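You operate a simulated robot arm through the tools that you are given. There is no shell and no other tool. Be economical: measure what you need, move in short steps, check, and stop when the job is done.

Carry out the task below with a simulated robot arm. There is one attempt and no reset: what you move stays moved.

Task
Part the three nested buckets and seal the lowest with the small lid.
Fine: both upper buckets and both card rings go on the table; press the lid home.

Only the result counts: the job must be done as asked and must still hold three seconds after the hand-in. Knocking over, shifting, dropping, spilling or breaking anything else fails it. A push-on lid holds only when it is set on centred and level and pressed home; a screw cap is set on level and turned clockwise until tight.

Robot
A 7-joint arm with a two-finger parallel gripper on a trunk, on a base that drives. Base frame: it is fixed to the floor where the robot stands at the start and does not move with it; the origin is under the middle of the robot, x ahead of it, y to its left, z up; the surface under the hand at the start is at about z = 850. Lengths are in mm, angles in rad, forces in N, time in s.
With the tool pointing down near the work surface it reaches from about 260 to 600 mm from the robot's upright axis, wherever it stands. Its first joint turns from -2.897 to 2.897 rad. Places, roughly: packing table [700, -200, 800]; small bucket (16x17x17 cm) [500, 100, 900]; small lid (17x17x6 cm) [700, -400, 900]. Payload 3.4 kg.
The TCP is the grasp point between the finger pads, 30 mm short of the fingertips. In the tool frame z runs along the fingers and y along their closing line. The gripper opens to 94 mm. The fingers are 28 mm wide and 10 mm thick; the gripper's body (50 by 96 mm) begins 55 mm behind the TCP.
Orientation is that of the tool frame in the base frame, as a unit quaternion [x, y, z, w]. With the fingers straight down and closing along the base's y, the tool's x points along the base's -x, its y along +y and its z along -z.

Tools
- The arm moves only by the tool drive_tool. Its argument "moves" is a list of rows, each a list of 3 entries, a list of its own where there are three numbers: the shift along the base's x, y, z in mm, then the turn, a rotation vector about the base's x, y, z in rad, then the opening, from 0 (shut) to 1 (fully open). In form: [[[tx, ty, tz], [rx, ry, rz], claw], ...]. A call has 1 to 10 rows; each row is the pose to reach, as a shift and turn from the pose commanded when the call began. A row lasts 0.2 s, in which the tool goes at most 50 mm and 0.15 rad; a call with a longer step from one row to the next is refused whole, and so is a gripper value outside its range. A pose out of reach is approached as far as the arm can. The call stops where the force on the tool passes 40 N (or 10 N more than at its start, if that is more) or the arm is blocked; 0.2 s more then pass. Each finger travels about 72 mm/s and halts on what it meets, pressing with about 21 N; the grip force reading is that of the motor and also rises with nothing between the fingers. The clock runs only during rows and for 0.2 s after the last one: add rows that repeat a pose to give the fingers time. The reply holds the time, the measured pose of the TCP, the force on the tool along the base axes, the opening and the grip force, in the units named above and with some noise, with the torque about the TCP (base axes, N m) and any sound that the robot's microphone picked up.
- Cameras (640 x 400 px; columns grow to the right, rows downward): "scene" is now at [32.2, 131.5, 1648.2]; the picture's right is [-0.24, -0.97, 0.00], its down [-0.71, 0.18, -0.69] and it looks along [0.67, -0.17, -0.73] (base axes); focal length 251 px, centre (320, 200). "wrist" rides on the gripper at [76, 14, -102] in the tool frame; the picture's right is [-0.18, 0.98, 0.00], its down [-0.75, -0.14, -0.64] and it looks along [-0.63, -0.12, 0.77] (tool axes); focal length 243 px, centre (320, 200). There is no depth. A picture from a camera that has moved, and an enlarged one, comes with that camera's place and axes in the base frame and with its lens. The place of the scene camera against the robot may be out by one fixed shift of up to 25 mm in any direction.
- camera(camera): a new picture of that camera. It takes no simulated time.
- move_column(by): slides the trunk up (or, below 0, down) by that many mm; the arm and the scene camera ride with it, the base frame stays. It gives what a move gives, with no picture.
- steer(legs): drives the robot by 1 to 6 legs, each [ahead, left, turn to the left] in mm, mm and rad, along the robot's own axes; the way and the turn of a leg run together, so that a leg with both is an arc; at most 1500 mm and 3.142 rad a leg. The arm and the cameras ride along, it lands a little off, and it stops where it bumps. It gives what a move gives.
- head_to(pan, tilt): turns the head with the scene camera to pan (to the left, within 2.705 rad either way) and tilt (down, from -0.506 to 1.204), counted from straight ahead of the robot. It gives what a move gives.
- zoom(camera, box): a new picture of the part [left, top, right, bottom] of that camera's present view, enlarged. It takes no simulated time.
- job_done(): hands the job in; it is judged then, once.

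Go step by step. Nothing tells you exact positions but the pictures and the camera data: compare them with the known pose of the tool, close in by small moves and look again before you grip or let go. The budget is 120 turns and 78 pictures, counting those below and the enlarged ones. Unless the task says otherwise, let go and move clear before handing in, and close with one line.

The tools are called as name(argument=value, ...) on one line, values as JSON. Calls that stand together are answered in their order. drive_tool: Moves the arm, as the interface text tells. Its arguments: {"type":"object","properties":{"moves":{"type":"array","items":{"type":"array"}}},"required":["moves"]} The other tools are called the same way: move_column (by) slides the trunk up or down; steer (legs) drives the base; head_to (pan, tilt) turns the head that bears the scene camera; camera (camera) takes a picture; zoom (camera, box) takes an enlarged picture of a part of a camera's view; job_done () hands the job in.

At the start:

```text
clock: 0.0
tcp_pos: [319.5, 35.9, 1330.6]
tcp_rot: [0.0, 1.0, 0.0, 0.0]
ft_force: [0.1, 0.2, 0.2]
wrist_torque: [-0.03, -0.02, 0.03]
width: 94.2
grip_force: 0.0
trunk travel left (down, up): [-300.0, 86.0]
robot x, y, heading: [4.4, 0.9, -0.0]
head pan, tilt: [-0.244, 0.815]
```

scene: 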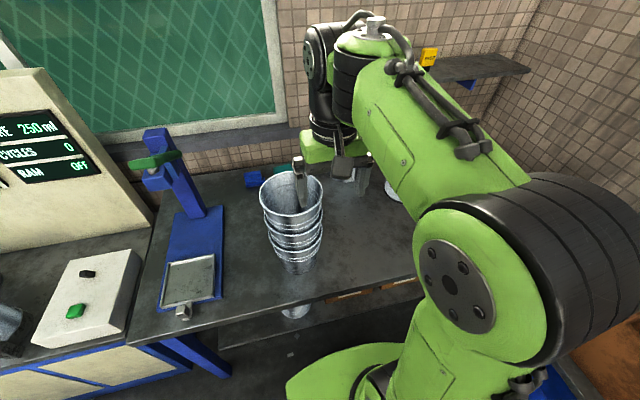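
wrist: 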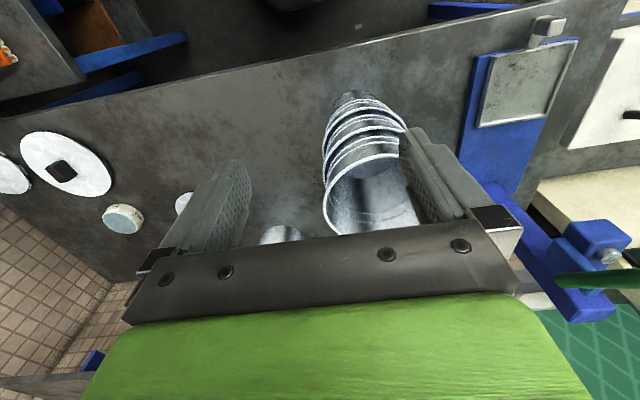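

I see a stack of nested buckets on the table ahead and lids to the right, partly hidden by the arm. I zoom in to measure them.

zoom(camera="scene", box=[220, 140, 420, 300])

zoom(camera="wrist", box=[0, 60, 440, 300])

```text
2.50 times, centred on (320, 220) of scene
camera zoom: at [32.2, 131.5, 1648.2], right [-0.24, -0.97, 0.0], down [-0.71, 0.18, -0.69], along [0.67, -0.17, -0.73], focal length 628 px, centre (320, 150)
```

zoom: 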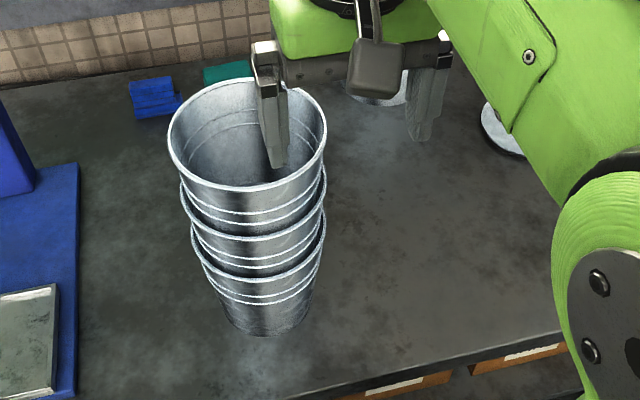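

```text
1.45 times, centred on (220, 180) of wrist
camera zoom: at [242.8, 50.6, 1431.8], right [0.18, 0.98, 0.0], down [0.75, -0.14, 0.64], along [0.63, -0.12, -0.77], focal length 353 px, centre (466, 229)
```

zoom: 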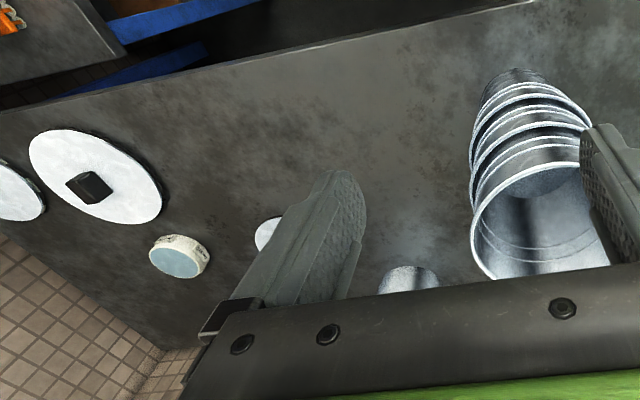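

The stack stands near (485, 95) with its top rim at about z 1190, so the rims are about 75 mm apart. The lids lie further to the right. I move the arm aside to see them.

drive_tool(moves=[[[0, -45, 0], [0, 0, 0], 1], [[10, -90, 0], [0, 0, 0], 1], [[20, -135, 0], [0, 0, 0], 1], [[30, -180, 0], [0, 0, 0], 1], [[40, -225, 0], [0, 0, 0], 1], [[50, -270, 0], [0, 0, 0], 1], [[50, -300, 0], [0, 0, 0], 1]])

camera(camera="wrist")

camera(camera="scene")

```text
clock: 1.6
tcp_pos: [366.1, -264.5, 1329.6]
tcp_rot: [0.0, 1.0, 0.0, 0.0]
ft_force: [-0.5, -0.3, -0.3]
wrist_torque: [0.01, -0.02, 0.02]
width: 93.8
grip_force: 0.1
trunk travel left (down, up): [-300.0, 86.0]
robot x, y, heading: [-0.9, 1.7, -0.002]
head pan, tilt: [-0.244, 0.815]
```

```text
73 pictures are left
camera wrist: at [289.9, -249.9, 1432.0], right [0.18, 0.98, 0.0], down [0.75, -0.14, 0.64], along [0.63, -0.12, -0.77], focal length 243 px, centre (320, 200)
```

wrist: 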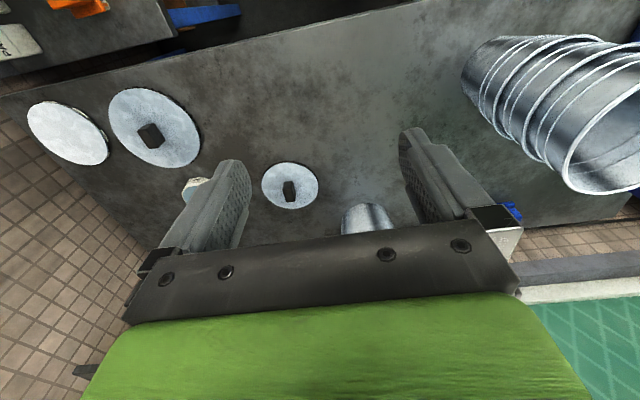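

```text
72 pictures are left
camera scene: at [32.1, 130.6, 1648.2], right [-0.24, -0.97, 0.0], down [-0.71, 0.18, -0.69], along [0.67, -0.17, -0.73], focal length 251 px, centre (320, 200)
```

scene: 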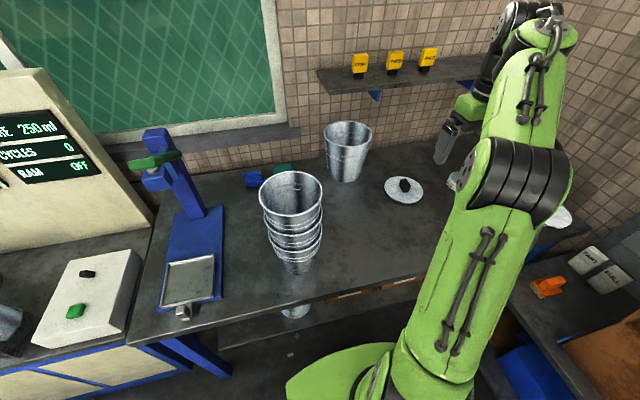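

The small lid with a knob lies near (694, -417). A taller bucket, which isn't part of the job, stands near (865, -200). I put the wrist camera over the stack for an exact fix.

drive_tool(moves=[[[0, 45, 0], [0, 0, 0], 1], [[0, 90, 0], [0, 0, 0], 1], [[0, 135, 0], [0, 0, 0], 1], [[0, 180, 0], [0, 0, 0], 1], [[0, 225, 0], [0, 0, 0], 1], [[0, 270, 0], [0, 0, 0], 1], [[10, 315, 0], [0, 0, 0], 1], [[15, 315, 0], [0, 0, 0], 1]])

camera(camera="wrist")

```text
clock: 3.4
tcp_pos: [383.9, 49.1, 1331.8]
tcp_rot: [0.0, 1.0, -0.001, -0.001]
ft_force: [-0.4, -0.7, -0.5]
wrist_torque: [0.05, -0.02, -0.01]
width: 94.0
grip_force: 0.0
trunk travel left (down, up): [-300.0, 86.0]
robot x, y, heading: [0.9, -0.3, -0.0]
head pan, tilt: [-0.244, 0.815]
```

```text
71 pictures are left
camera wrist: at [307.4, 65.0, 1432.6], right [0.18, 0.98, 0.0], down [0.75, -0.14, 0.64], along [0.63, -0.12, -0.77], focal length 243 px, centre (320, 200)
```

wrist: 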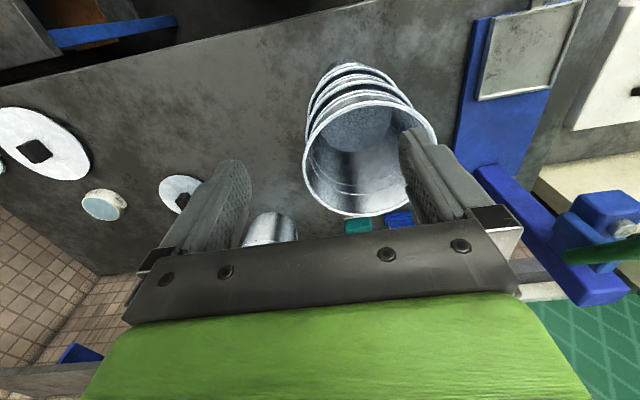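

The top rim centre works out near (465, 95, 1180). I hover over its -y edge, with the fingers straddling the wall, and look again.

drive_tool(moves=[[[40, -34, 0], [0, 0, 0], 1], [[80, -34, -20], [0, 0, 0], 1], [[81, -34, -60], [0, 0, 0], 1]])

camera(camera="wrist")

camera(camera="scene")

```text
refused: row 1 steps farther than a row can; nothing moved
```

```text
70 pictures are left
camera wrist: at [307.4, 65.0, 1432.6], right [0.18, 0.98, 0.0], down [0.75, -0.14, 0.64], along [0.63, -0.12, -0.77], focal length 243 px, centre (320, 200)
```

wrist: 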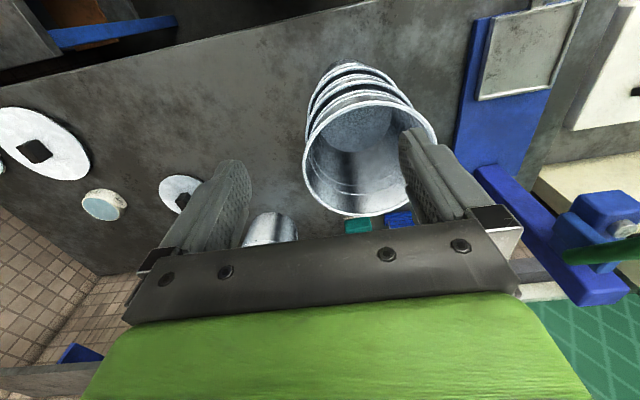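

```text
69 pictures are left
camera scene: at [31.9, 130.4, 1648.3], right [-0.24, -0.97, 0.0], down [-0.71, 0.18, -0.69], along [0.67, -0.17, -0.73], focal length 251 px, centre (320, 200)
```

scene: 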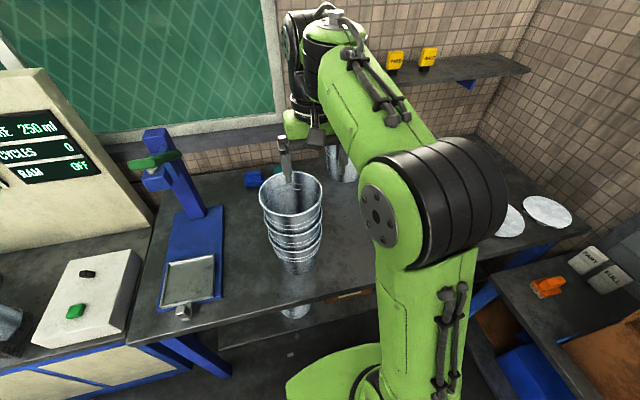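

The step was just over the limit, so I make the same move in shorter steps.

drive_tool(moves=[[[30, -30, 0], [0, 0, 0], 1], [[65, -34, -15], [0, 0, 0], 1], [[81, -34, -55], [0, 0, 0], 1], [[81, -34, -60], [0, 0, 0], 1]])

camera(camera="wrist")

```text
clock: 4.4
tcp_pos: [465.5, 18.0, 1270.4]
tcp_rot: [0.0, 1.0, 0.001, 0.0]
ft_force: [-0.3, 0.3, 0.0]
wrist_torque: [0.01, 0.02, 0.02]
width: 94.1
grip_force: 0.0
trunk travel left (down, up): [-300.0, 86.0]
robot x, y, heading: [-0.4, 1.0, -0.001]
head pan, tilt: [-0.244, 0.815]
```

```text
68 pictures are left
camera wrist: at [388.4, 32.1, 1371.9], right [0.18, 0.98, 0.0], down [0.75, -0.14, 0.64], along [0.63, -0.12, -0.77], focal length 243 px, centre (320, 200)
```

wrist: 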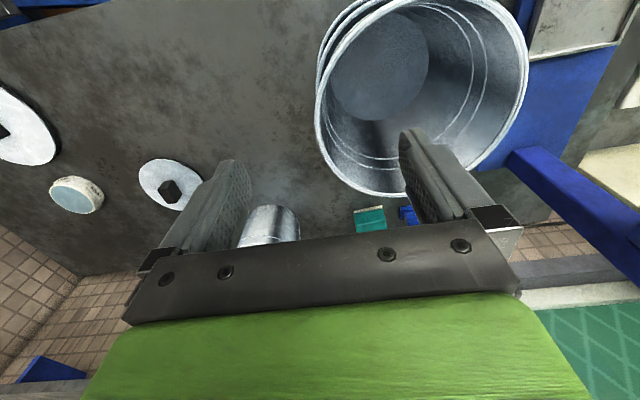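

The two views put the top rim centre near (477, 91) at z about 1177, with a radius of 80. I tilt slightly to match the wall taper, go down over the -y wall and grip.

drive_tool(moves=[[[11, -7, 0], [0.12, 0, 0], 1], [[11, -7, -40], [0.12, 0, 0], 1], [[11, -7, -75], [0.12, 0, 0], 1], [[11, -7, -100], [0.12, 0, 0], 1], [[11, -7, -100], [0.12, 0, 0], 1]])

camera(camera="wrist")

zoom(camera="scene", box=[220, 140, 420, 300])

```text
clock: 5.6
tcp_pos: [475.0, 8.7, 1172.8]
tcp_rot: [0.0, 0.998, 0.06, 0.001]
ft_force: [0.1, 0.6, 0.0]
wrist_torque: [-0.03, 0.02, -0.01]
width: 94.1
grip_force: 0.0
trunk travel left (down, up): [-300.0, 86.0]
robot x, y, heading: [-0.6, -1.3, 0.003]
head pan, tilt: [-0.244, 0.815]
```

```text
67 pictures are left
camera wrist: at [399.2, 11.1, 1274.3], right [0.18, 0.98, 0.12], down [0.75, -0.22, 0.62], along [0.63, -0.03, -0.78], focal length 243 px, centre (320, 200)
```

wrist: 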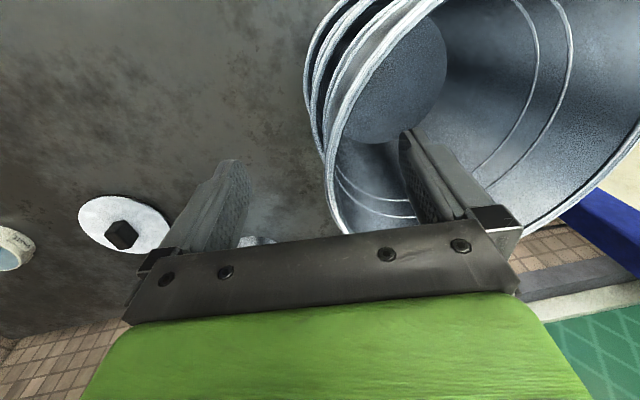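

```text
2.50 times, centred on (320, 220) of scene
camera zoom: at [32.2, 131.4, 1648.2], right [-0.24, -0.97, 0.0], down [-0.71, 0.18, -0.69], along [0.67, -0.17, -0.73], focal length 628 px, centre (320, 150)
```

zoom: 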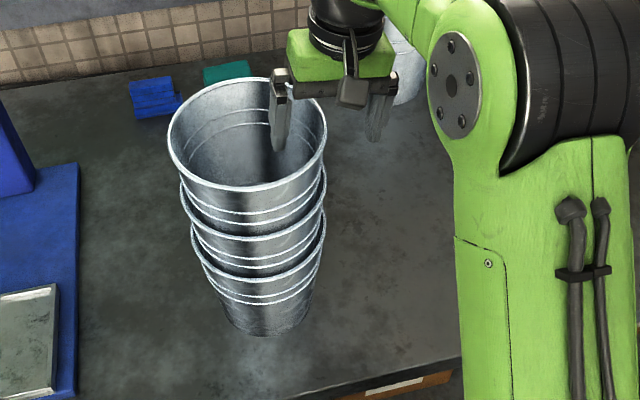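

The wall lies between the two fingers. I go down a few mm more and close.

drive_tool(moves=[[[1, 1, -6], [0, 0, 0], 1], [[1, 1, -6], [0, 0, 0], 0], [[1, 1, -6], [0, 0, 0], 0], [[1, 1, -6], [0, 0, 0], 0], [[1, 1, -6], [0, 0, 0], 0], [[1, 1, -6], [0, 0, 0], 0]])

camera(camera="wrist")

```text
clock: 7.0
tcp_pos: [477.6, 11.6, 1166.5]
tcp_rot: [0.0, 0.998, 0.06, 0.0]
ft_force: [0.3, -1.0, 0.7]
wrist_torque: [-0.08, 0.01, -0.07]
width: 10.2
grip_force: 21.2
trunk travel left (down, up): [-300.0, 86.0]
robot x, y, heading: [2.9, 0.9, -0.001]
head pan, tilt: [-0.244, 0.815]
```

```text
65 pictures are left
camera wrist: at [400.6, 13.4, 1267.9], right [0.18, 0.98, 0.12], down [0.75, -0.22, 0.62], along [0.63, -0.03, -0.78], focal length 243 px, centre (320, 200)
```

wrist: 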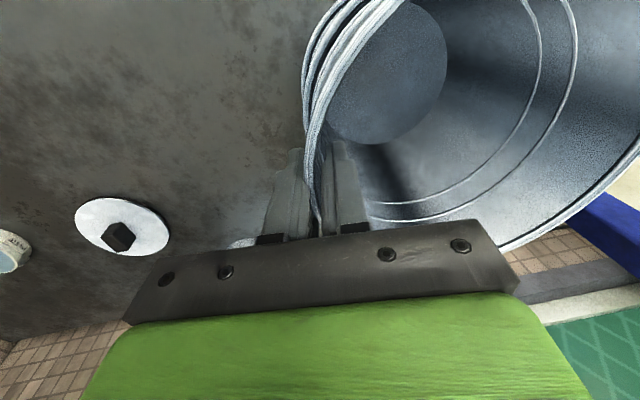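

I have it, with the opening at 10 mm. I lift slowly and check what comes up.

drive_tool(moves=[[[0, 0, 8], [0, 0, 0], 0], [[0, 0, 16], [0, 0, 0], 0], [[0, 0, 24], [0, 0, 0], 0], [[0, 0, 32], [0, 0, 0], 0], [[0, 0, 40], [0, 0, 0], 0]])

zoom(camera="scene", box=[220, 140, 420, 300])

```text
clock: 8.2
tcp_pos: [477.6, 10.5, 1204.3]
tcp_rot: [0.0, 0.998, 0.06, -0.001]
ft_force: [-0.3, -0.3, -3.7]
wrist_torque: [-0.3, -0.03, 0.0]
width: 9.7
grip_force: 21.0
trunk travel left (down, up): [-300.0, 86.0]
robot x, y, heading: [1.7, -1.1, -0.002]
head pan, tilt: [-0.244, 0.815]
```

```text
2.50 times, centred on (320, 220) of scene
camera zoom: at [32.7, 131.6, 1648.2], right [-0.24, -0.97, 0.0], down [-0.71, 0.18, -0.69], along [0.67, -0.17, -0.73], focal length 628 px, centre (320, 150)
```

zoom: 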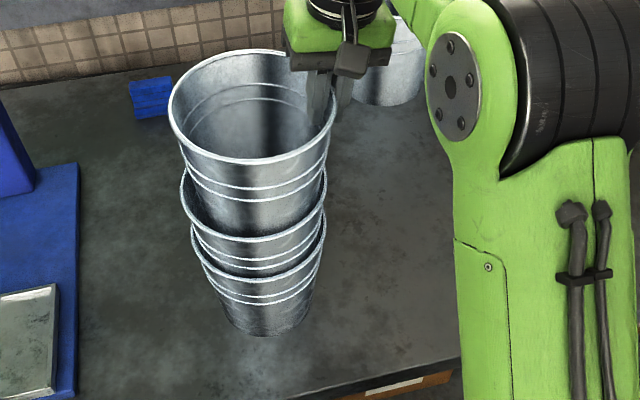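

Only the top bucket rises (3.7 N). I keep lifting until its bottom clears the second rim.

drive_tool(moves=[[[0, 0, 15], [0, 0, 0], 0], [[0, 0, 30], [0, 0, 0], 0], [[0, 0, 45], [0, 0, 0], 0], [[0, 0, 60], [0, 0, 0], 0], [[0, 0, 75], [0, 0, 0], 0], [[0, 0, 90], [0, 0, 0], 0], [[0, 0, 105], [0, 0, 0], 0], [[0, 0, 105], [0, 0, 0], 0]])

camera(camera="scene")

```text
clock: 10.0
tcp_pos: [478.1, 10.6, 1309.3]
tcp_rot: [0.0, 0.998, 0.059, 0.0]
ft_force: [0.2, -0.4, -3.9]
wrist_torque: [-0.28, -0.03, 0.0]
width: 10.0
grip_force: 20.6
trunk travel left (down, up): [-300.0, 86.0]
robot x, y, heading: [-1.4, -2.9, -0.001]
head pan, tilt: [-0.244, 0.815]
```

```text
63 pictures are left
camera scene: at [32.7, 131.5, 1648.1], right [-0.24, -0.97, 0.0], down [-0.71, 0.18, -0.69], along [0.67, -0.17, -0.73], focal length 251 px, centre (320, 200)
```

scene: 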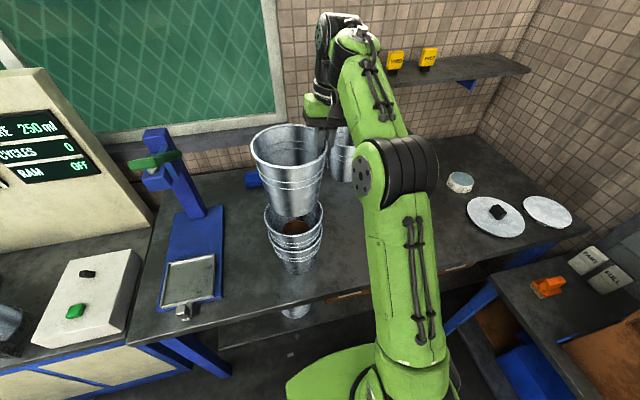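

The top bucket is clear, and a brown card ring shows in the second one. I carry the bucket right to set it near (445, -285).

drive_tool(moves=[[[0, -35, 0], [0, 0, 0], 0], [[-5, -75, 0], [0, 0, 0], 0], [[-10, -115, 0], [0, 0, 0], 0], [[-15, -155, 0], [0, 0, 0], 0], [[-20, -195, 0], [0, 0, 0], 0], [[-25, -235, 0], [0, 0, 0], 0], [[-29, -275, 0], [0, 0, 0], 0], [[-33, -315, 0], [0, 0, 0], 0], [[-33, -350, 0], [0, 0, 0], 0], [[-33, -375, 0], [0, 0, 0], 0]])

drive_tool(moves=[[[0, 0, -35], [0, 0, 0], 0], [[0, 0, -70], [0, 0, 0], 0], [[0, 0, -105], [0, 0, 0], 0], [[0, 0, -140], [0, 0, 0], 0], [[0, 0, -175], [0, 0, 0], 0], [[0, 0, -210], [0, 0, 0], 0], [[0, 0, -240], [0, 0, 0], 0], [[0, 0, -255], [0, 0, 0], 0], [[0, 0, -255], [0, 0, 0], 0]])

camera(camera="wrist")

camera(camera="scene")

```text
clock: 11.1
tcp_pos: [467.0, -151.6, 1309.2]
tcp_rot: [0.012, 0.998, 0.058, 0.013]
ft_force: [17.5, 2.1, -25.1]
wrist_torque: [-0.66, 0.46, -0.31]
width: 9.8
grip_force: 21.4
out of reach, approached as far as the arm can: row 5
trunk travel left (down, up): [-300.0, 86.0]
robot x, y, heading: [-1.7, -1.0, -0.0]
head pan, tilt: [-0.244, 0.815]
stopped in row 5: the force on the tool passed its limit at 140 N (the readings are from after the stop); the commanded pose is now the measured one
```

```text
clock: 13.1
tcp_pos: [467.0, -150.8, 1055.3]
tcp_rot: [0.011, 0.998, 0.057, 0.011]
ft_force: [0.4, 0.0, -3.5]
wrist_torque: [-0.25, 0.01, -0.02]
width: 9.8
grip_force: 21.3
trunk travel left (down, up): [-300.0, 86.0]
robot x, y, heading: [0.1, 2.2, 0.002]
head pan, tilt: [-0.244, 0.815]
```

```text
62 pictures are left
camera wrist: at [388.7, -146.2, 1154.8], right [0.2, 0.97, 0.12], down [0.73, -0.23, 0.64], along [0.65, -0.04, -0.76], focal length 243 px, centre (320, 200)
```

wrist: 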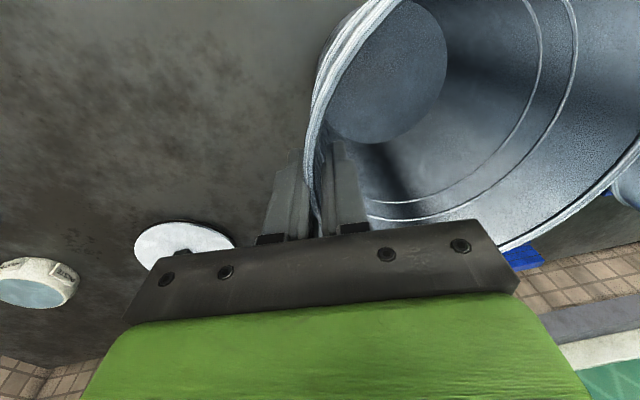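

```text
61 pictures are left
camera scene: at [32.6, 131.4, 1648.2], right [-0.24, -0.97, 0.0], down [-0.71, 0.18, -0.69], along [0.67, -0.17, -0.73], focal length 251 px, centre (320, 200)
```

scene: 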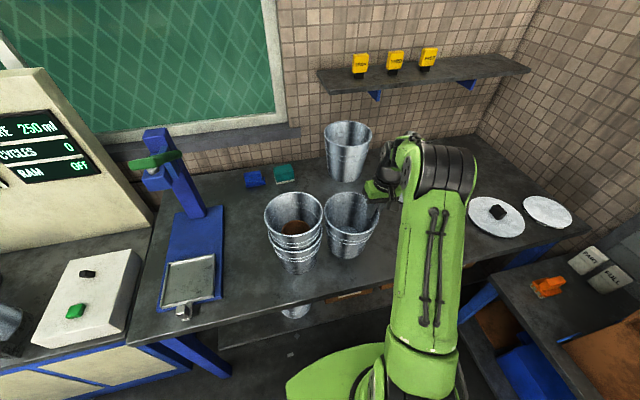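

The arm hit its reach limit up high and stopped early. It then came down beside the stack without touching anything. At this height the reach is better, so I slide the bucket on to the right.

drive_tool(moves=[[[-2, -25, 0], [0, 0, 0], 0], [[-5, -60, 0], [0, 0, 0], 0], [[-10, -95, 0], [0, 0, 0], 0], [[-15, -130, 0], [0, 0, 0], 0], [[-20, -165, 0], [0, 0, 0], 0], [[-25, -195, 0], [0, 0, 0], 0], [[-25, -215, 0], [0, 0, 0], 0], [[-25, -215, 0], [0, 0, 0], 0]])

zoom(camera="scene", box=[220, 120, 420, 300])

```text
clock: 14.9
tcp_pos: [441.9, -367.5, 1056.0]
tcp_rot: [0.01, 0.998, 0.059, 0.011]
ft_force: [-0.1, 0.3, -2.9]
wrist_torque: [-0.28, -0.01, 0.0]
width: 9.7
grip_force: 21.4
trunk travel left (down, up): [-300.0, 86.0]
robot x, y, heading: [-2.7, 1.8, 0.001]
head pan, tilt: [-0.244, 0.815]
```

```text
2.22 times, centred on (320, 210) of scene
camera zoom: at [32.3, 131.6, 1648.2], right [-0.24, -0.97, 0.0], down [-0.71, 0.18, -0.69], along [0.67, -0.17, -0.73], focal length 558 px, centre (320, 178)
```

zoom: 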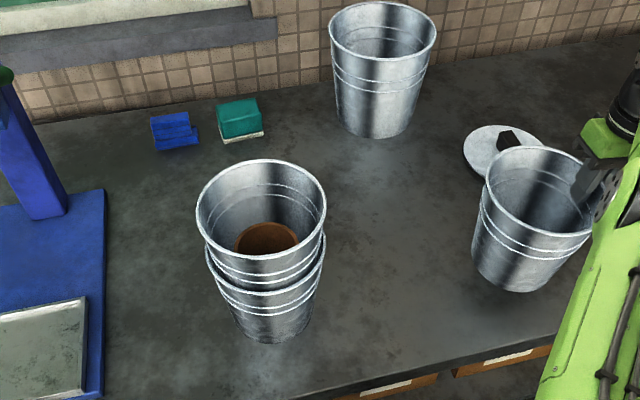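

It is in place, so I lower gently until it meets the table.

drive_tool(moves=[[[0, 0, -12], [0, 0, 0], 0], [[0, 0, -24], [0, 0, 0], 0], [[0, 0, -32], [0, 0, 0], 0], [[0, 0, -37], [0, 0, 0], 0], [[0, 0, -41], [0, 0, 0], 0], [[0, 0, -44], [0, 0, 0], 0], [[0, 0, -47], [0, 0, 0], 0], [[0, 0, -50], [0, 0, 0], 0]])

zoom(camera="scene", box=[320, 140, 480, 260])

```text
clock: 16.7
tcp_pos: [439.5, -365.8, 1007.1]
tcp_rot: [0.011, 0.998, 0.056, 0.014]
ft_force: [0.8, -2.1, 9.3]
wrist_torque: [-0.04, 0.44, 0.02]
width: 9.9
grip_force: 20.9
trunk travel left (down, up): [-300.0, 86.0]
robot x, y, heading: [-0.1, -1.7, 0.001]
head pan, tilt: [-0.244, 0.815]
```

```text
3.33 times, centred on (400, 200) of scene
camera zoom: at [31.3, 132.0, 1648.3], right [-0.24, -0.97, 0.0], down [-0.71, 0.18, -0.69], along [0.67, -0.17, -0.73], focal length 837 px, centre (53, 200)
```

zoom: 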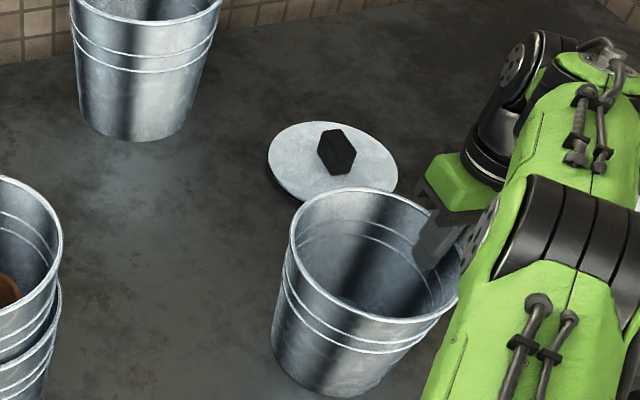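

The bucket stands on the table. I open and rise clear.

drive_tool(moves=[[[0, 0, 2], [0, 0, 0], 0.3], [[0, 0, 2], [0, 0, 0], 0.6], [[0, 0, 2], [0, 0, 0], 0.6], [[0, 0, 20], [0, 0, 0], 0.6], [[0, 0, 60], [0, 0, 0], 1], [[0, 0, 100], [0, 0, 0], 1]])

camera(camera="wrist")

```text
clock: 18.1
tcp_pos: [440.8, -365.3, 1104.6]
tcp_rot: [0.01, 0.998, 0.059, 0.011]
ft_force: [0.0, 0.1, 0.7]
wrist_torque: [0.02, -0.02, -0.03]
width: 93.8
grip_force: 0.2
trunk travel left (down, up): [-300.0, 86.0]
robot x, y, heading: [-1.0, -4.1, 0.0]
head pan, tilt: [-0.244, 0.815]
```

```text
58 pictures are left
camera wrist: at [362.3, -360.3, 1205.2], right [0.2, 0.97, 0.12], down [0.74, -0.23, 0.64], along [0.65, -0.04, -0.76], focal length 243 px, centre (320, 200)
```

wrist: 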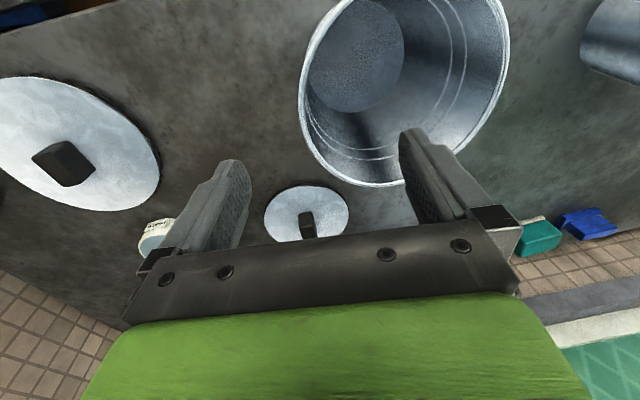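

Bucket one stands well clear of the lid at about (685, -412). I go back over the stack with the tool upright to look at the first ring.

drive_tool(moves=[[[-5, 20, 35], [-0.059, 0.011, 0.01], 1], [[-10, 60, 50], [-0.118, 0.022, 0.02], 1], [[-15, 105, 60], [-0.118, 0.022, 0.02], 1], [[-20, 150, 70], [-0.118, 0.022, 0.02], 1], [[-25, 195, 80], [-0.118, 0.022, 0.02], 1], [[-25, 240, 90], [-0.118, 0.022, 0.02], 1], [[-25, 285, 100], [-0.118, 0.022, 0.02], 1], [[-25, 330, 110], [-0.118, 0.022, 0.02], 1], [[-25, 375, 120], [-0.118, 0.022, 0.02], 1], [[-25, 415, 130], [-0.118, 0.022, 0.02], 1]])

camera(camera="wrist")

```text
clock: 18.6
tcp_pos: [439.7, -327.0, 1146.0]
tcp_rot: [-0.008, 1.0, 0.02, 0.017]
ft_force: [1.0, -0.6, -1.5]
wrist_torque: [0.08, 0.0, 0.07]
width: 93.9
grip_force: 0.0
trunk travel left (down, up): [-300.0, 86.0]
robot x, y, heading: [-3.2, -0.9, 0.001]
head pan, tilt: [-0.244, 0.815]
stopped in row 2: the force on the tool passed its limit at 160 N (the readings are from after the stop); the commanded pose is now the measured one
```

```text
57 pictures are left
camera wrist: at [360.7, -317.9, 1245.5], right [0.17, 0.98, 0.05], down [0.73, -0.16, 0.66], along [0.66, -0.08, -0.75], focal length 243 px, centre (320, 200)
```

wrist: 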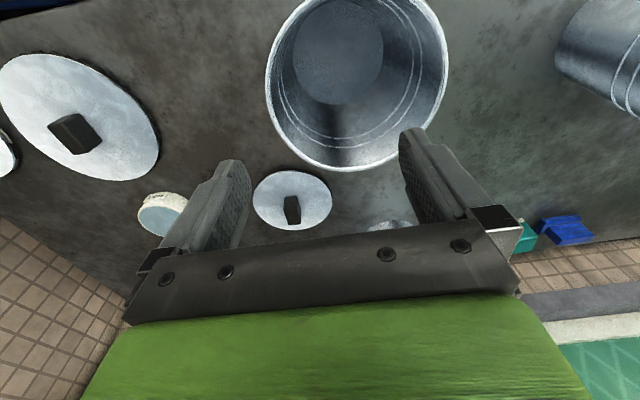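

The stop came from a jerk in free air and nothing was touched. I continue with gentler steps.

drive_tool(moves=[[[-5, 20, 10], [-0.01, 0.008, -0.004], 1], [[-10, 50, 20], [-0.02, 0.017, -0.008], 1], [[-15, 85, 35], [-0.03, 0.025, -0.012], 1], [[-20, 120, 50], [-0.04, 0.034, -0.016], 1], [[-25, 160, 65], [-0.04, 0.034, -0.016], 1], [[-30, 200, 80], [-0.04, 0.034, -0.016], 1], [[-30, 240, 90], [-0.04, 0.034, -0.016], 1], [[-30, 280, 100], [-0.04, 0.034, -0.016], 1], [[-30, 320, 110], [-0.04, 0.034, -0.016], 1], [[-30, 360, 120], [-0.04, 0.034, -0.016], 1]])

camera(camera="wrist")

```text
clock: 18.9
tcp_pos: [442.2, -325.6, 1148.3]
tcp_rot: [-0.012, 0.999, 0.022, 0.022]
ft_force: [3.9, 1.4, -4.3]
wrist_torque: [-0.15, 0.19, -0.12]
width: 93.7
grip_force: 0.1
trunk travel left (down, up): [-300.0, 86.0]
robot x, y, heading: [-0.2, -4.7, -0.001]
head pan, tilt: [-0.244, 0.815]
stopped in row 1: the force on the tool passed its limit at 99 N (the readings are from after the stop); the commanded pose is now the measured one
```

```text
56 pictures are left
camera wrist: at [360.6, -316.0, 1245.7], right [0.16, 0.99, 0.05], down [0.73, -0.15, 0.67], along [0.67, -0.07, -0.74], focal length 243 px, centre (320, 200)
```

wrist: 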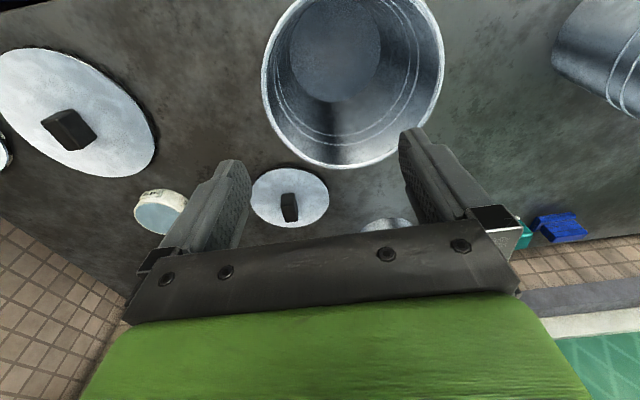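

Something still blocks the arm, so I look with the scene camera.

camera(camera="scene")

```text
55 pictures are left
camera scene: at [32.0, 131.6, 1648.2], right [-0.24, -0.97, 0.0], down [-0.71, 0.18, -0.69], along [0.67, -0.17, -0.73], focal length 251 px, centre (320, 200)
```

scene: 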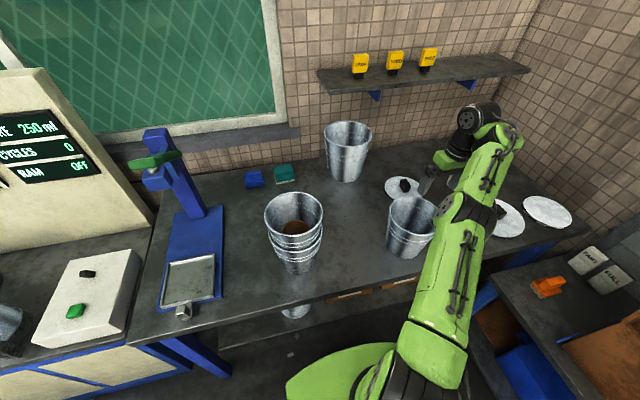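

The arm is close to full extension at this height. I raise the trunk to get more reach up high, then come back in with slow steps.

move_column(by=80)

drive_tool(moves=[[[-8, 6, -8], [0, 0, 0], 1], [[-16, 14, -16], [0, 0, 0], 1], [[-24, 30, -20], [0, 0, 0], 1], [[-32, 50, -20], [0, 0, 0], 1], [[-40, 75, -20], [0, 0, 0], 1], [[-45, 105, -20], [0, 0, 0], 1], [[-45, 140, -20], [0, 0, 0], 1], [[-45, 175, -20], [0, 0, 0], 1]])

```text
clock: 20.0
tcp_pos: [442.7, -324.7, 1229.6]
tcp_rot: [-0.012, 0.999, 0.022, 0.022]
ft_force: [5.8, -0.1, -9.3]
wrist_torque: [-0.05, 0.0, -0.06]
width: 94.0
grip_force: 0.1
trunk travel left (down, up): [-380.0, 6.0]
robot x, y, heading: [1.4, 0.7, -0.0]
head pan, tilt: [-0.244, 0.815]
```

```text
clock: 20.3
tcp_pos: [442.9, -321.7, 1226.6]
tcp_rot: [-0.016, 0.999, 0.024, 0.027]
ft_force: [3.7, 1.7, -3.5]
wrist_torque: [-0.27, 0.27, -0.21]
width: 93.9
grip_force: 0.1
trunk travel left (down, up): [-380.0, 6.0]
robot x, y, heading: [-0.6, -3.8, 0.001]
head pan, tilt: [-0.244, 0.815]
stopped in row 1: the force on the tool passed its limit at 74 N (the readings are from after the stop); the commanded pose is now the measured one
```

It is still blocked, and I suspect a wrist joint limit at this height and distance. I try going straight down only, which is still well above the bucket rim.

drive_tool(moves=[[[0, 0, -10], [0, 0, 0], 1], [[0, 0, -25], [0, 0, 0], 1], [[0, 0, -45], [0, 0, 0], 1], [[0, 0, -65], [0, 0, 0], 1], [[0, 0, -80], [0, 0, 0], 1], [[0, 0, -80], [0, 0, 0], 1]])

```text
clock: 21.7
tcp_pos: [442.4, -322.0, 1146.6]
tcp_rot: [-0.016, 0.999, 0.023, 0.026]
ft_force: [0.0, -0.5, 0.5]
wrist_torque: [-0.01, 0.0, 0.02]
width: 93.9
grip_force: 0.1
trunk travel left (down, up): [-380.0, 6.0]
robot x, y, heading: [0.4, -3.0, -0.001]
head pan, tilt: [-0.244, 0.815]
```

It is free now. I swing back toward the stack at this height while straightening the tool.

drive_tool(moves=[[[-10, 10, 0], [-0.01, 0.012, -0.008], 1], [[-25, 30, 0], [-0.023, 0.026, -0.016], 1], [[-40, 60, 0], [-0.046, 0.05, -0.03], 1], [[-50, 95, 0], [-0.046, 0.05, -0.03], 1], [[-55, 130, 10], [-0.046, 0.05, -0.03], 1], [[-60, 170, 20], [-0.046, 0.05, -0.03], 1], [[-60, 210, 30], [-0.046, 0.05, -0.03], 1], [[-60, 250, 40], [-0.046, 0.05, -0.03], 1], [[-60, 290, 60], [-0.046, 0.05, -0.03], 1], [[-60, 330, 80], [-0.046, 0.05, -0.03], 1]])

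```text
clock: 23.9
tcp_pos: [378.6, 9.4, 1229.1]
tcp_rot: [-0.001, 1.0, -0.001, 0.002]
ft_force: [0.1, -0.3, -0.7]
wrist_torque: [0.0, 0.0, 0.01]
width: 93.9
grip_force: 0.1
trunk travel left (down, up): [-380.0, 6.0]
robot x, y, heading: [1.6, 0.2, 0.005]
head pan, tilt: [-0.244, 0.815]
```

The arm is free and upright. I move over the stack to look into bucket two.

drive_tool(moves=[[[0, 30, 20], [0, 0, 0], 1], [[15, 45, 40], [0, 0, 0], 1], [[30, 45, 40], [0, 0, 0], 1]])

zoom(camera="wrist", box=[240, 40, 480, 240])

zoom(camera="scene", box=[240, 170, 360, 320])

```text
clock: 24.7
tcp_pos: [413.4, 52.9, 1266.8]
tcp_rot: [0.0, 1.0, 0.0, 0.001]
ft_force: [0.2, 0.0, -0.1]
wrist_torque: [0.01, -0.01, 0.02]
width: 93.9
grip_force: 0.0
trunk travel left (down, up): [-380.0, 6.0]
robot x, y, heading: [-0.7, 1.7, -0.006]
head pan, tilt: [-0.244, 0.815]
```

```text
2.00 times, centred on (360, 140) of wrist
camera zoom: at [336.2, 67.1, 1368.1], right [0.18, 0.98, 0.0], down [0.75, -0.14, 0.64], along [0.63, -0.12, -0.77], focal length 485 px, centre (240, 320)
```

zoom: 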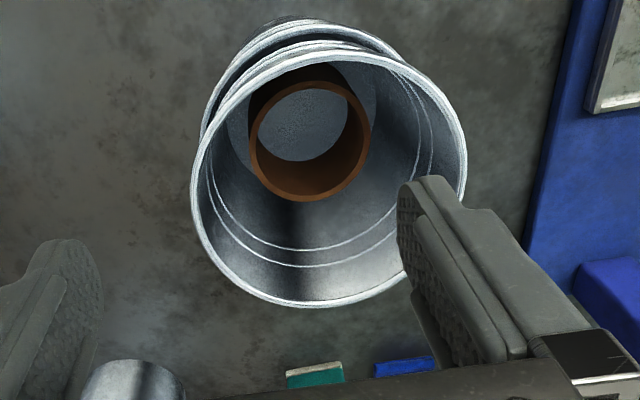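

```text
2.67 times, centred on (300, 245) of scene
camera zoom: at [33.4, 131.3, 1728.4], right [-0.24, -0.97, 0.0], down [-0.71, 0.18, -0.69], along [0.67, -0.17, -0.73], focal length 670 px, centre (373, 80)
```

zoom: 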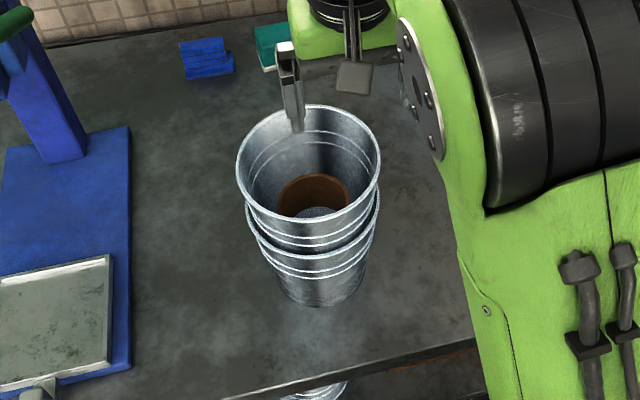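

The spacer is a brown card tube of roughly 90 mm across, standing centred in bucket two with its top near z 1010. I go lower for a sharper measurement.

drive_tool(moves=[[[15, 20, -30], [0, 0, 0], 1], [[32, 38, -70], [0, 0, 0], 1], [[32, 38, -115], [0, 0, 0], 1], [[32, 38, -115], [0, 0, 0], 1]])

zoom(camera="wrist", box=[240, 60, 400, 180])

```text
clock: 25.7
tcp_pos: [445.0, 91.7, 1151.8]
tcp_rot: [0.0, 1.0, 0.0, 0.002]
ft_force: [-0.8, -1.2, 0.2]
wrist_torque: [0.0, 0.0, 0.01]
width: 94.0
grip_force: 0.0
trunk travel left (down, up): [-380.0, 6.0]
robot x, y, heading: [0.3, -0.7, 0.003]
head pan, tilt: [-0.244, 0.815]
```

```text
3.33 times, centred on (320, 120) of wrist
camera zoom: at [367.8, 104.5, 1253.4], right [0.18, 0.98, 0.0], down [0.75, -0.14, 0.64], along [0.63, -0.12, -0.76], focal length 809 px, centre (320, 467)
```

zoom: 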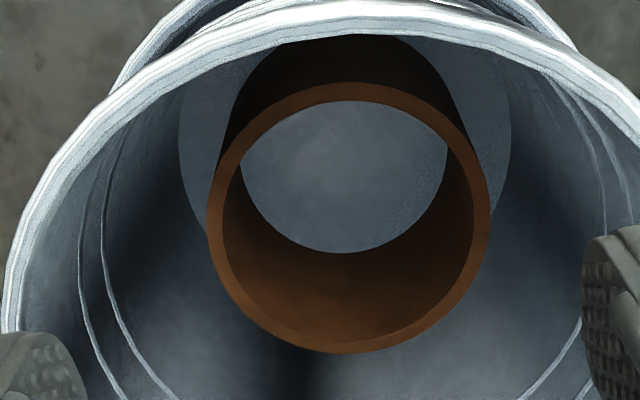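

The tube is about 90 mm outside and 80 mm inside, centred at (476, 92). I put the half-open fingers inside it and spread them to grip from within.

drive_tool(moves=[[[15, 0, 0], [0, 0, 0], 0.43], [[31, 0.5, 0], [0, 0, 0], 0.43], [[31, 0.5, -30], [0, 0, 0], 0.43], [[31, 0.5, -65], [0, 0, 0], 0.43], [[31, 0.5, -95], [0, 0, 0], 0.43], [[31, 0.5, -115], [0, 0, 0], 0.43], [[31, 0.5, -134], [0, 0, 0], 0.43], [[31, 0.5, -134], [0, 0, 0], 0.43]])

camera(camera="wrist")

zoom(camera="scene", box=[240, 170, 360, 320])

```text
clock: 27.5
tcp_pos: [476.5, 91.5, 1016.0]
tcp_rot: [-0.001, 1.0, 0.001, 0.002]
ft_force: [-0.8, -0.2, -0.5]
wrist_torque: [0.02, 0.01, 0.01]
width: 40.6
grip_force: 0.0
trunk travel left (down, up): [-380.0, 6.0]
robot x, y, heading: [-1.2, 0.1, -0.004]
head pan, tilt: [-0.244, 0.815]
```

```text
51 pictures are left
camera wrist: at [400.1, 105.9, 1117.8], right [0.18, 0.98, 0.0], down [0.75, -0.14, 0.64], along [0.63, -0.12, -0.76], focal length 243 px, centre (320, 200)
```

wrist: 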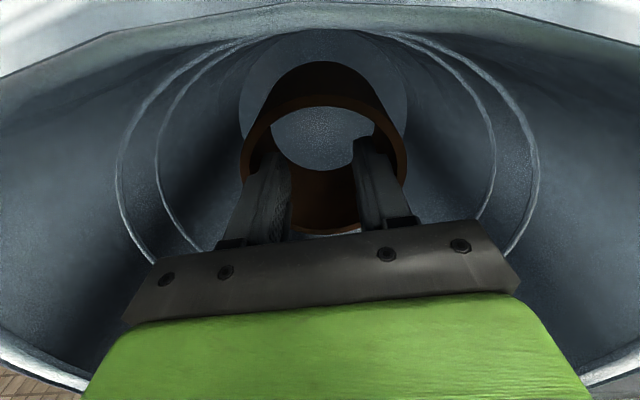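

```text
2.67 times, centred on (300, 245) of scene
camera zoom: at [32.0, 131.5, 1728.4], right [-0.24, -0.97, 0.0], down [-0.71, 0.18, -0.69], along [0.67, -0.17, -0.73], focal length 670 px, centre (373, 80)
```

zoom: 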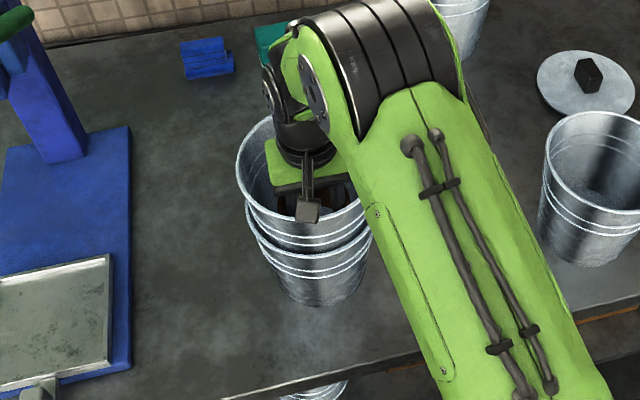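

The fingers are inside the tube. I open them to press outward and check that they halt early.

drive_tool(moves=[[[0, 0, 0], [0, 0, 0], 0.6], [[0, 0, 0], [0, 0, 0], 0.75], [[0, 0, 0], [0, 0, 0], 0.85], [[0, 0, 0], [0, 0, 0], 1]])

```text
clock: 28.5
tcp_pos: [477.5, 91.3, 1015.4]
tcp_rot: [-0.001, 1.0, 0.001, 0.002]
ft_force: [-0.4, -0.2, 0.3]
wrist_torque: [0.02, 0.0, 0.02]
width: 56.9
grip_force: 0.1
trunk travel left (down, up): [-380.0, 6.0]
robot x, y, heading: [-3.1, 1.4, 0.001]
head pan, tilt: [-0.244, 0.815]
```

The fingers halted at 57 mm against the inner wall. I lift slowly.

drive_tool(moves=[[[0, 0, 10], [0, 0, 0], 1], [[0, 0, 20], [0, 0, 0], 1], [[0, 0, 30], [0, 0, 0], 1], [[0, 0, 40], [0, 0, 0], 1], [[0, 0, 40], [0, 0, 0], 1]])

camera(camera="wrist")

```text
clock: 29.7
tcp_pos: [475.4, 92.1, 1056.9]
tcp_rot: [-0.001, 1.0, 0.0, 0.0]
ft_force: [0.1, 0.3, -0.2]
wrist_torque: [-0.01, 0.03, 0.01]
width: 56.6
grip_force: 0.0
trunk travel left (down, up): [-380.0, 6.0]
robot x, y, heading: [0.6, 2.6, 0.003]
head pan, tilt: [-0.244, 0.815]
```

```text
49 pictures are left
camera wrist: at [399.0, 105.9, 1158.4], right [0.18, 0.98, 0.0], down [0.75, -0.14, 0.64], along [0.63, -0.12, -0.77], focal length 243 px, centre (320, 200)
```

wrist: 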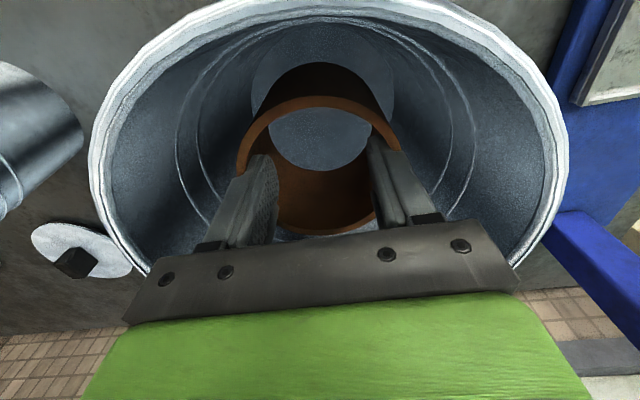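

The tube came up with the fingers. I raise it clear of the rim and carry it to about (560, -30).

drive_tool(moves=[[[0, 0, 30], [0, 0, 0], 1], [[0, 0, 60], [0, 0, 0], 1], [[0, 0, 90], [0, 0, 0], 1], [[0, 0, 120], [0, 0, 0], 1], [[0, 0, 150], [0, 0, 0], 1], [[0, 0, 160], [0, 0, 0], 1], [[10, -25, 160], [0, 0, 0], 1], [[25, -55, 160], [0, 0, 0], 1], [[35, -88, 160], [0, 0, 0], 1], [[40, -122, 160], [0, 0, 0], 1]])

camera(camera="wrist")

```text
clock: 31.9
tcp_pos: [515.1, -31.3, 1217.8]
tcp_rot: [-0.002, 1.0, 0.002, 0.001]
ft_force: [-0.9, -0.1, -1.1]
wrist_torque: [0.05, 0.01, 0.01]
width: 56.9
grip_force: 0.1
trunk travel left (down, up): [-380.0, 6.0]
robot x, y, heading: [-1.4, -1.0, 0.002]
head pan, tilt: [-0.244, 0.815]
```

```text
48 pictures are left
camera wrist: at [438.8, -16.8, 1318.9], right [0.18, 0.98, 0.0], down [0.75, -0.14, 0.64], along [0.63, -0.12, -0.77], focal length 243 px, centre (320, 200)
```

wrist: 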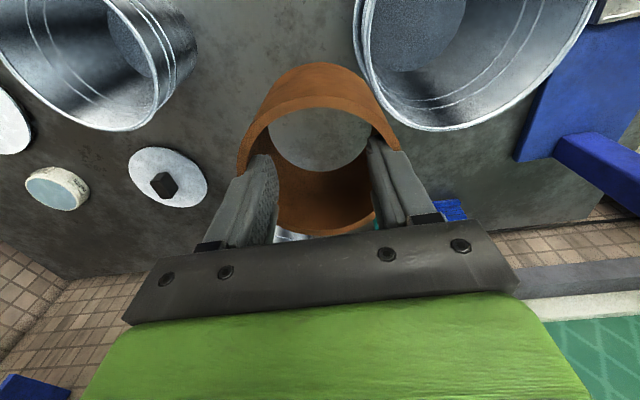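

The tube is held well. I move a little further from the stack before lowering to the table.

drive_tool(moves=[[[10, -30, 0], [0, 0, 0], 1], [[20, -32, -30], [0, 0, 0], 1], [[25, -32, -75], [0, 0, 0], 1], [[30, -32, -120], [0, 0, 0], 1], [[35, -32, -165], [0, 0, 0], 1], [[40, -32, -205], [0, 0, 0], 1], [[45, -32, -240], [0, 0, 0], 1], [[45, -32, -262], [0, 0, 0], 1], [[45, -32, -262], [0, 0, 0], 1]])

camera(camera="wrist")

```text
clock: 33.9
tcp_pos: [561.5, -63.7, 955.5]
tcp_rot: [-0.001, 1.0, 0.001, 0.003]
ft_force: [0.4, -0.2, -0.7]
wrist_torque: [0.0, 0.01, -0.01]
width: 56.3
grip_force: 0.2
trunk travel left (down, up): [-380.0, 6.0]
robot x, y, heading: [-3.6, 3.5, -0.001]
head pan, tilt: [-0.244, 0.815]
```

```text
47 pictures are left
camera wrist: at [484.6, -48.7, 1056.7], right [0.18, 0.98, 0.0], down [0.75, -0.14, 0.64], along [0.63, -0.12, -0.76], focal length 243 px, centre (320, 200)
```

wrist: 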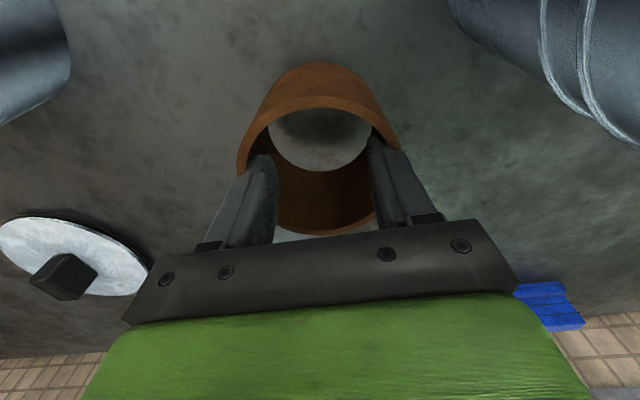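

I lower the last 20 mm in small steps until it touches.

drive_tool(moves=[[[0, 0, -6], [0, 0, 0], 1], [[0, 0, -12], [0, 0, 0], 1], [[0, 0, -16], [0, 0, 0], 1], [[0, 0, -19], [0, 0, 0], 1], [[0, 0, -21], [0, 0, 0], 1]])

```text
clock: 35.1
tcp_pos: [561.2, -62.8, 934.4]
tcp_rot: [0.0, 1.0, 0.0, 0.001]
ft_force: [-0.1, 0.7, 0.0]
wrist_torque: [0.01, 0.01, -0.01]
width: 56.5
grip_force: 0.1
trunk travel left (down, up): [-380.0, 6.0]
robot x, y, heading: [2.5, -0.5, 0.0]
head pan, tilt: [-0.244, 0.815]
```

There is no contact yet, so I continue down in small steps.

drive_tool(moves=[[[0, 0, -2], [0, 0, 0], 1], [[0, 0, -3], [0, 0, 0], 1], [[0, 0, -4], [0, 0, 0], 1]])

camera(camera="wrist")

```text
clock: 35.9
tcp_pos: [562.0, -63.0, 931.0]
tcp_rot: [0.0, 1.0, 0.0, 0.002]
ft_force: [-0.2, 0.5, -0.4]
wrist_torque: [0.0, -0.01, -0.02]
width: 56.5
grip_force: 0.0
trunk travel left (down, up): [-380.0, 6.0]
robot x, y, heading: [1.9, -1.3, -0.002]
head pan, tilt: [-0.244, 0.815]
```

```text
46 pictures are left
camera wrist: at [484.1, -48.8, 1032.0], right [0.18, 0.98, 0.0], down [0.75, -0.14, 0.64], along [0.63, -0.12, -0.77], focal length 243 px, centre (320, 200)
```

wrist: 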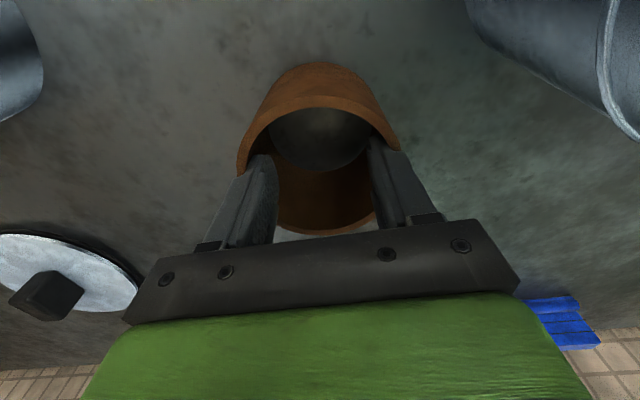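

It is close to the table now. I go down by 1 mm a row.

drive_tool(moves=[[[0, 0, -1], [0, 0, 0], 1], [[0, 0, -2], [0, 0, 0], 1], [[0, 0, -3], [0, 0, 0], 1], [[0, 0, -4], [0, 0, 0], 1]])

```text
clock: 36.9
tcp_pos: [560.0, -63.1, 926.6]
tcp_rot: [-0.002, 1.0, 0.0, 0.001]
ft_force: [-0.1, -0.8, 0.5]
wrist_torque: [0.01, 0.02, 0.03]
width: 56.3
grip_force: 0.0
trunk travel left (down, up): [-380.0, 6.0]
robot x, y, heading: [3.7, -2.1, -0.002]
head pan, tilt: [-0.244, 0.815]
```

drive_tool(moves=[[[0, 0, -1], [0, 0, 0], 1], [[0, 0, -2], [0, 0, 0], 1], [[0, 0, -3], [0, 0, 0], 1], [[0, 0, -4], [0, 0, 0], 1], [[0, 0, -5], [0, 0, 0], 1]])

zoom(camera="scene", box=[270, 130, 430, 270])

```text
clock: 38.1
tcp_pos: [560.7, -62.4, 925.9]
tcp_rot: [-0.001, 1.0, 0.0, 0.005]
ft_force: [2.8, -0.5, 29.7]
wrist_torque: [0.02, -0.02, 0.08]
width: 56.7
grip_force: 0.0
trunk travel left (down, up): [-380.0, 6.0]
robot x, y, heading: [-3.4, -1.1, 0.006]
head pan, tilt: [-0.244, 0.815]
```

```text
2.86 times, centred on (350, 200) of scene
camera zoom: at [28.7, 131.9, 1728.5], right [-0.24, -0.97, 0.0], down [-0.7, 0.18, -0.69], along [0.67, -0.17, -0.73], focal length 718 px, centre (234, 200)
```

zoom: 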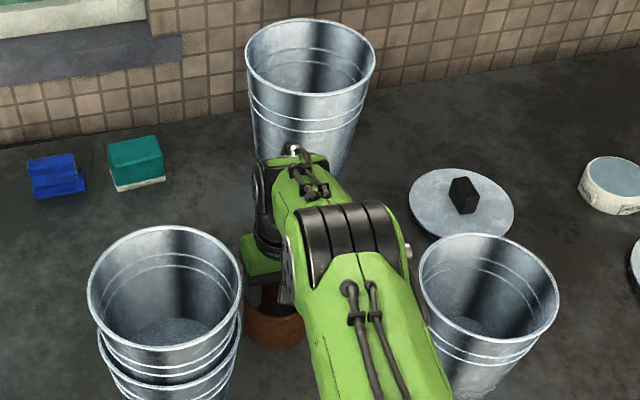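

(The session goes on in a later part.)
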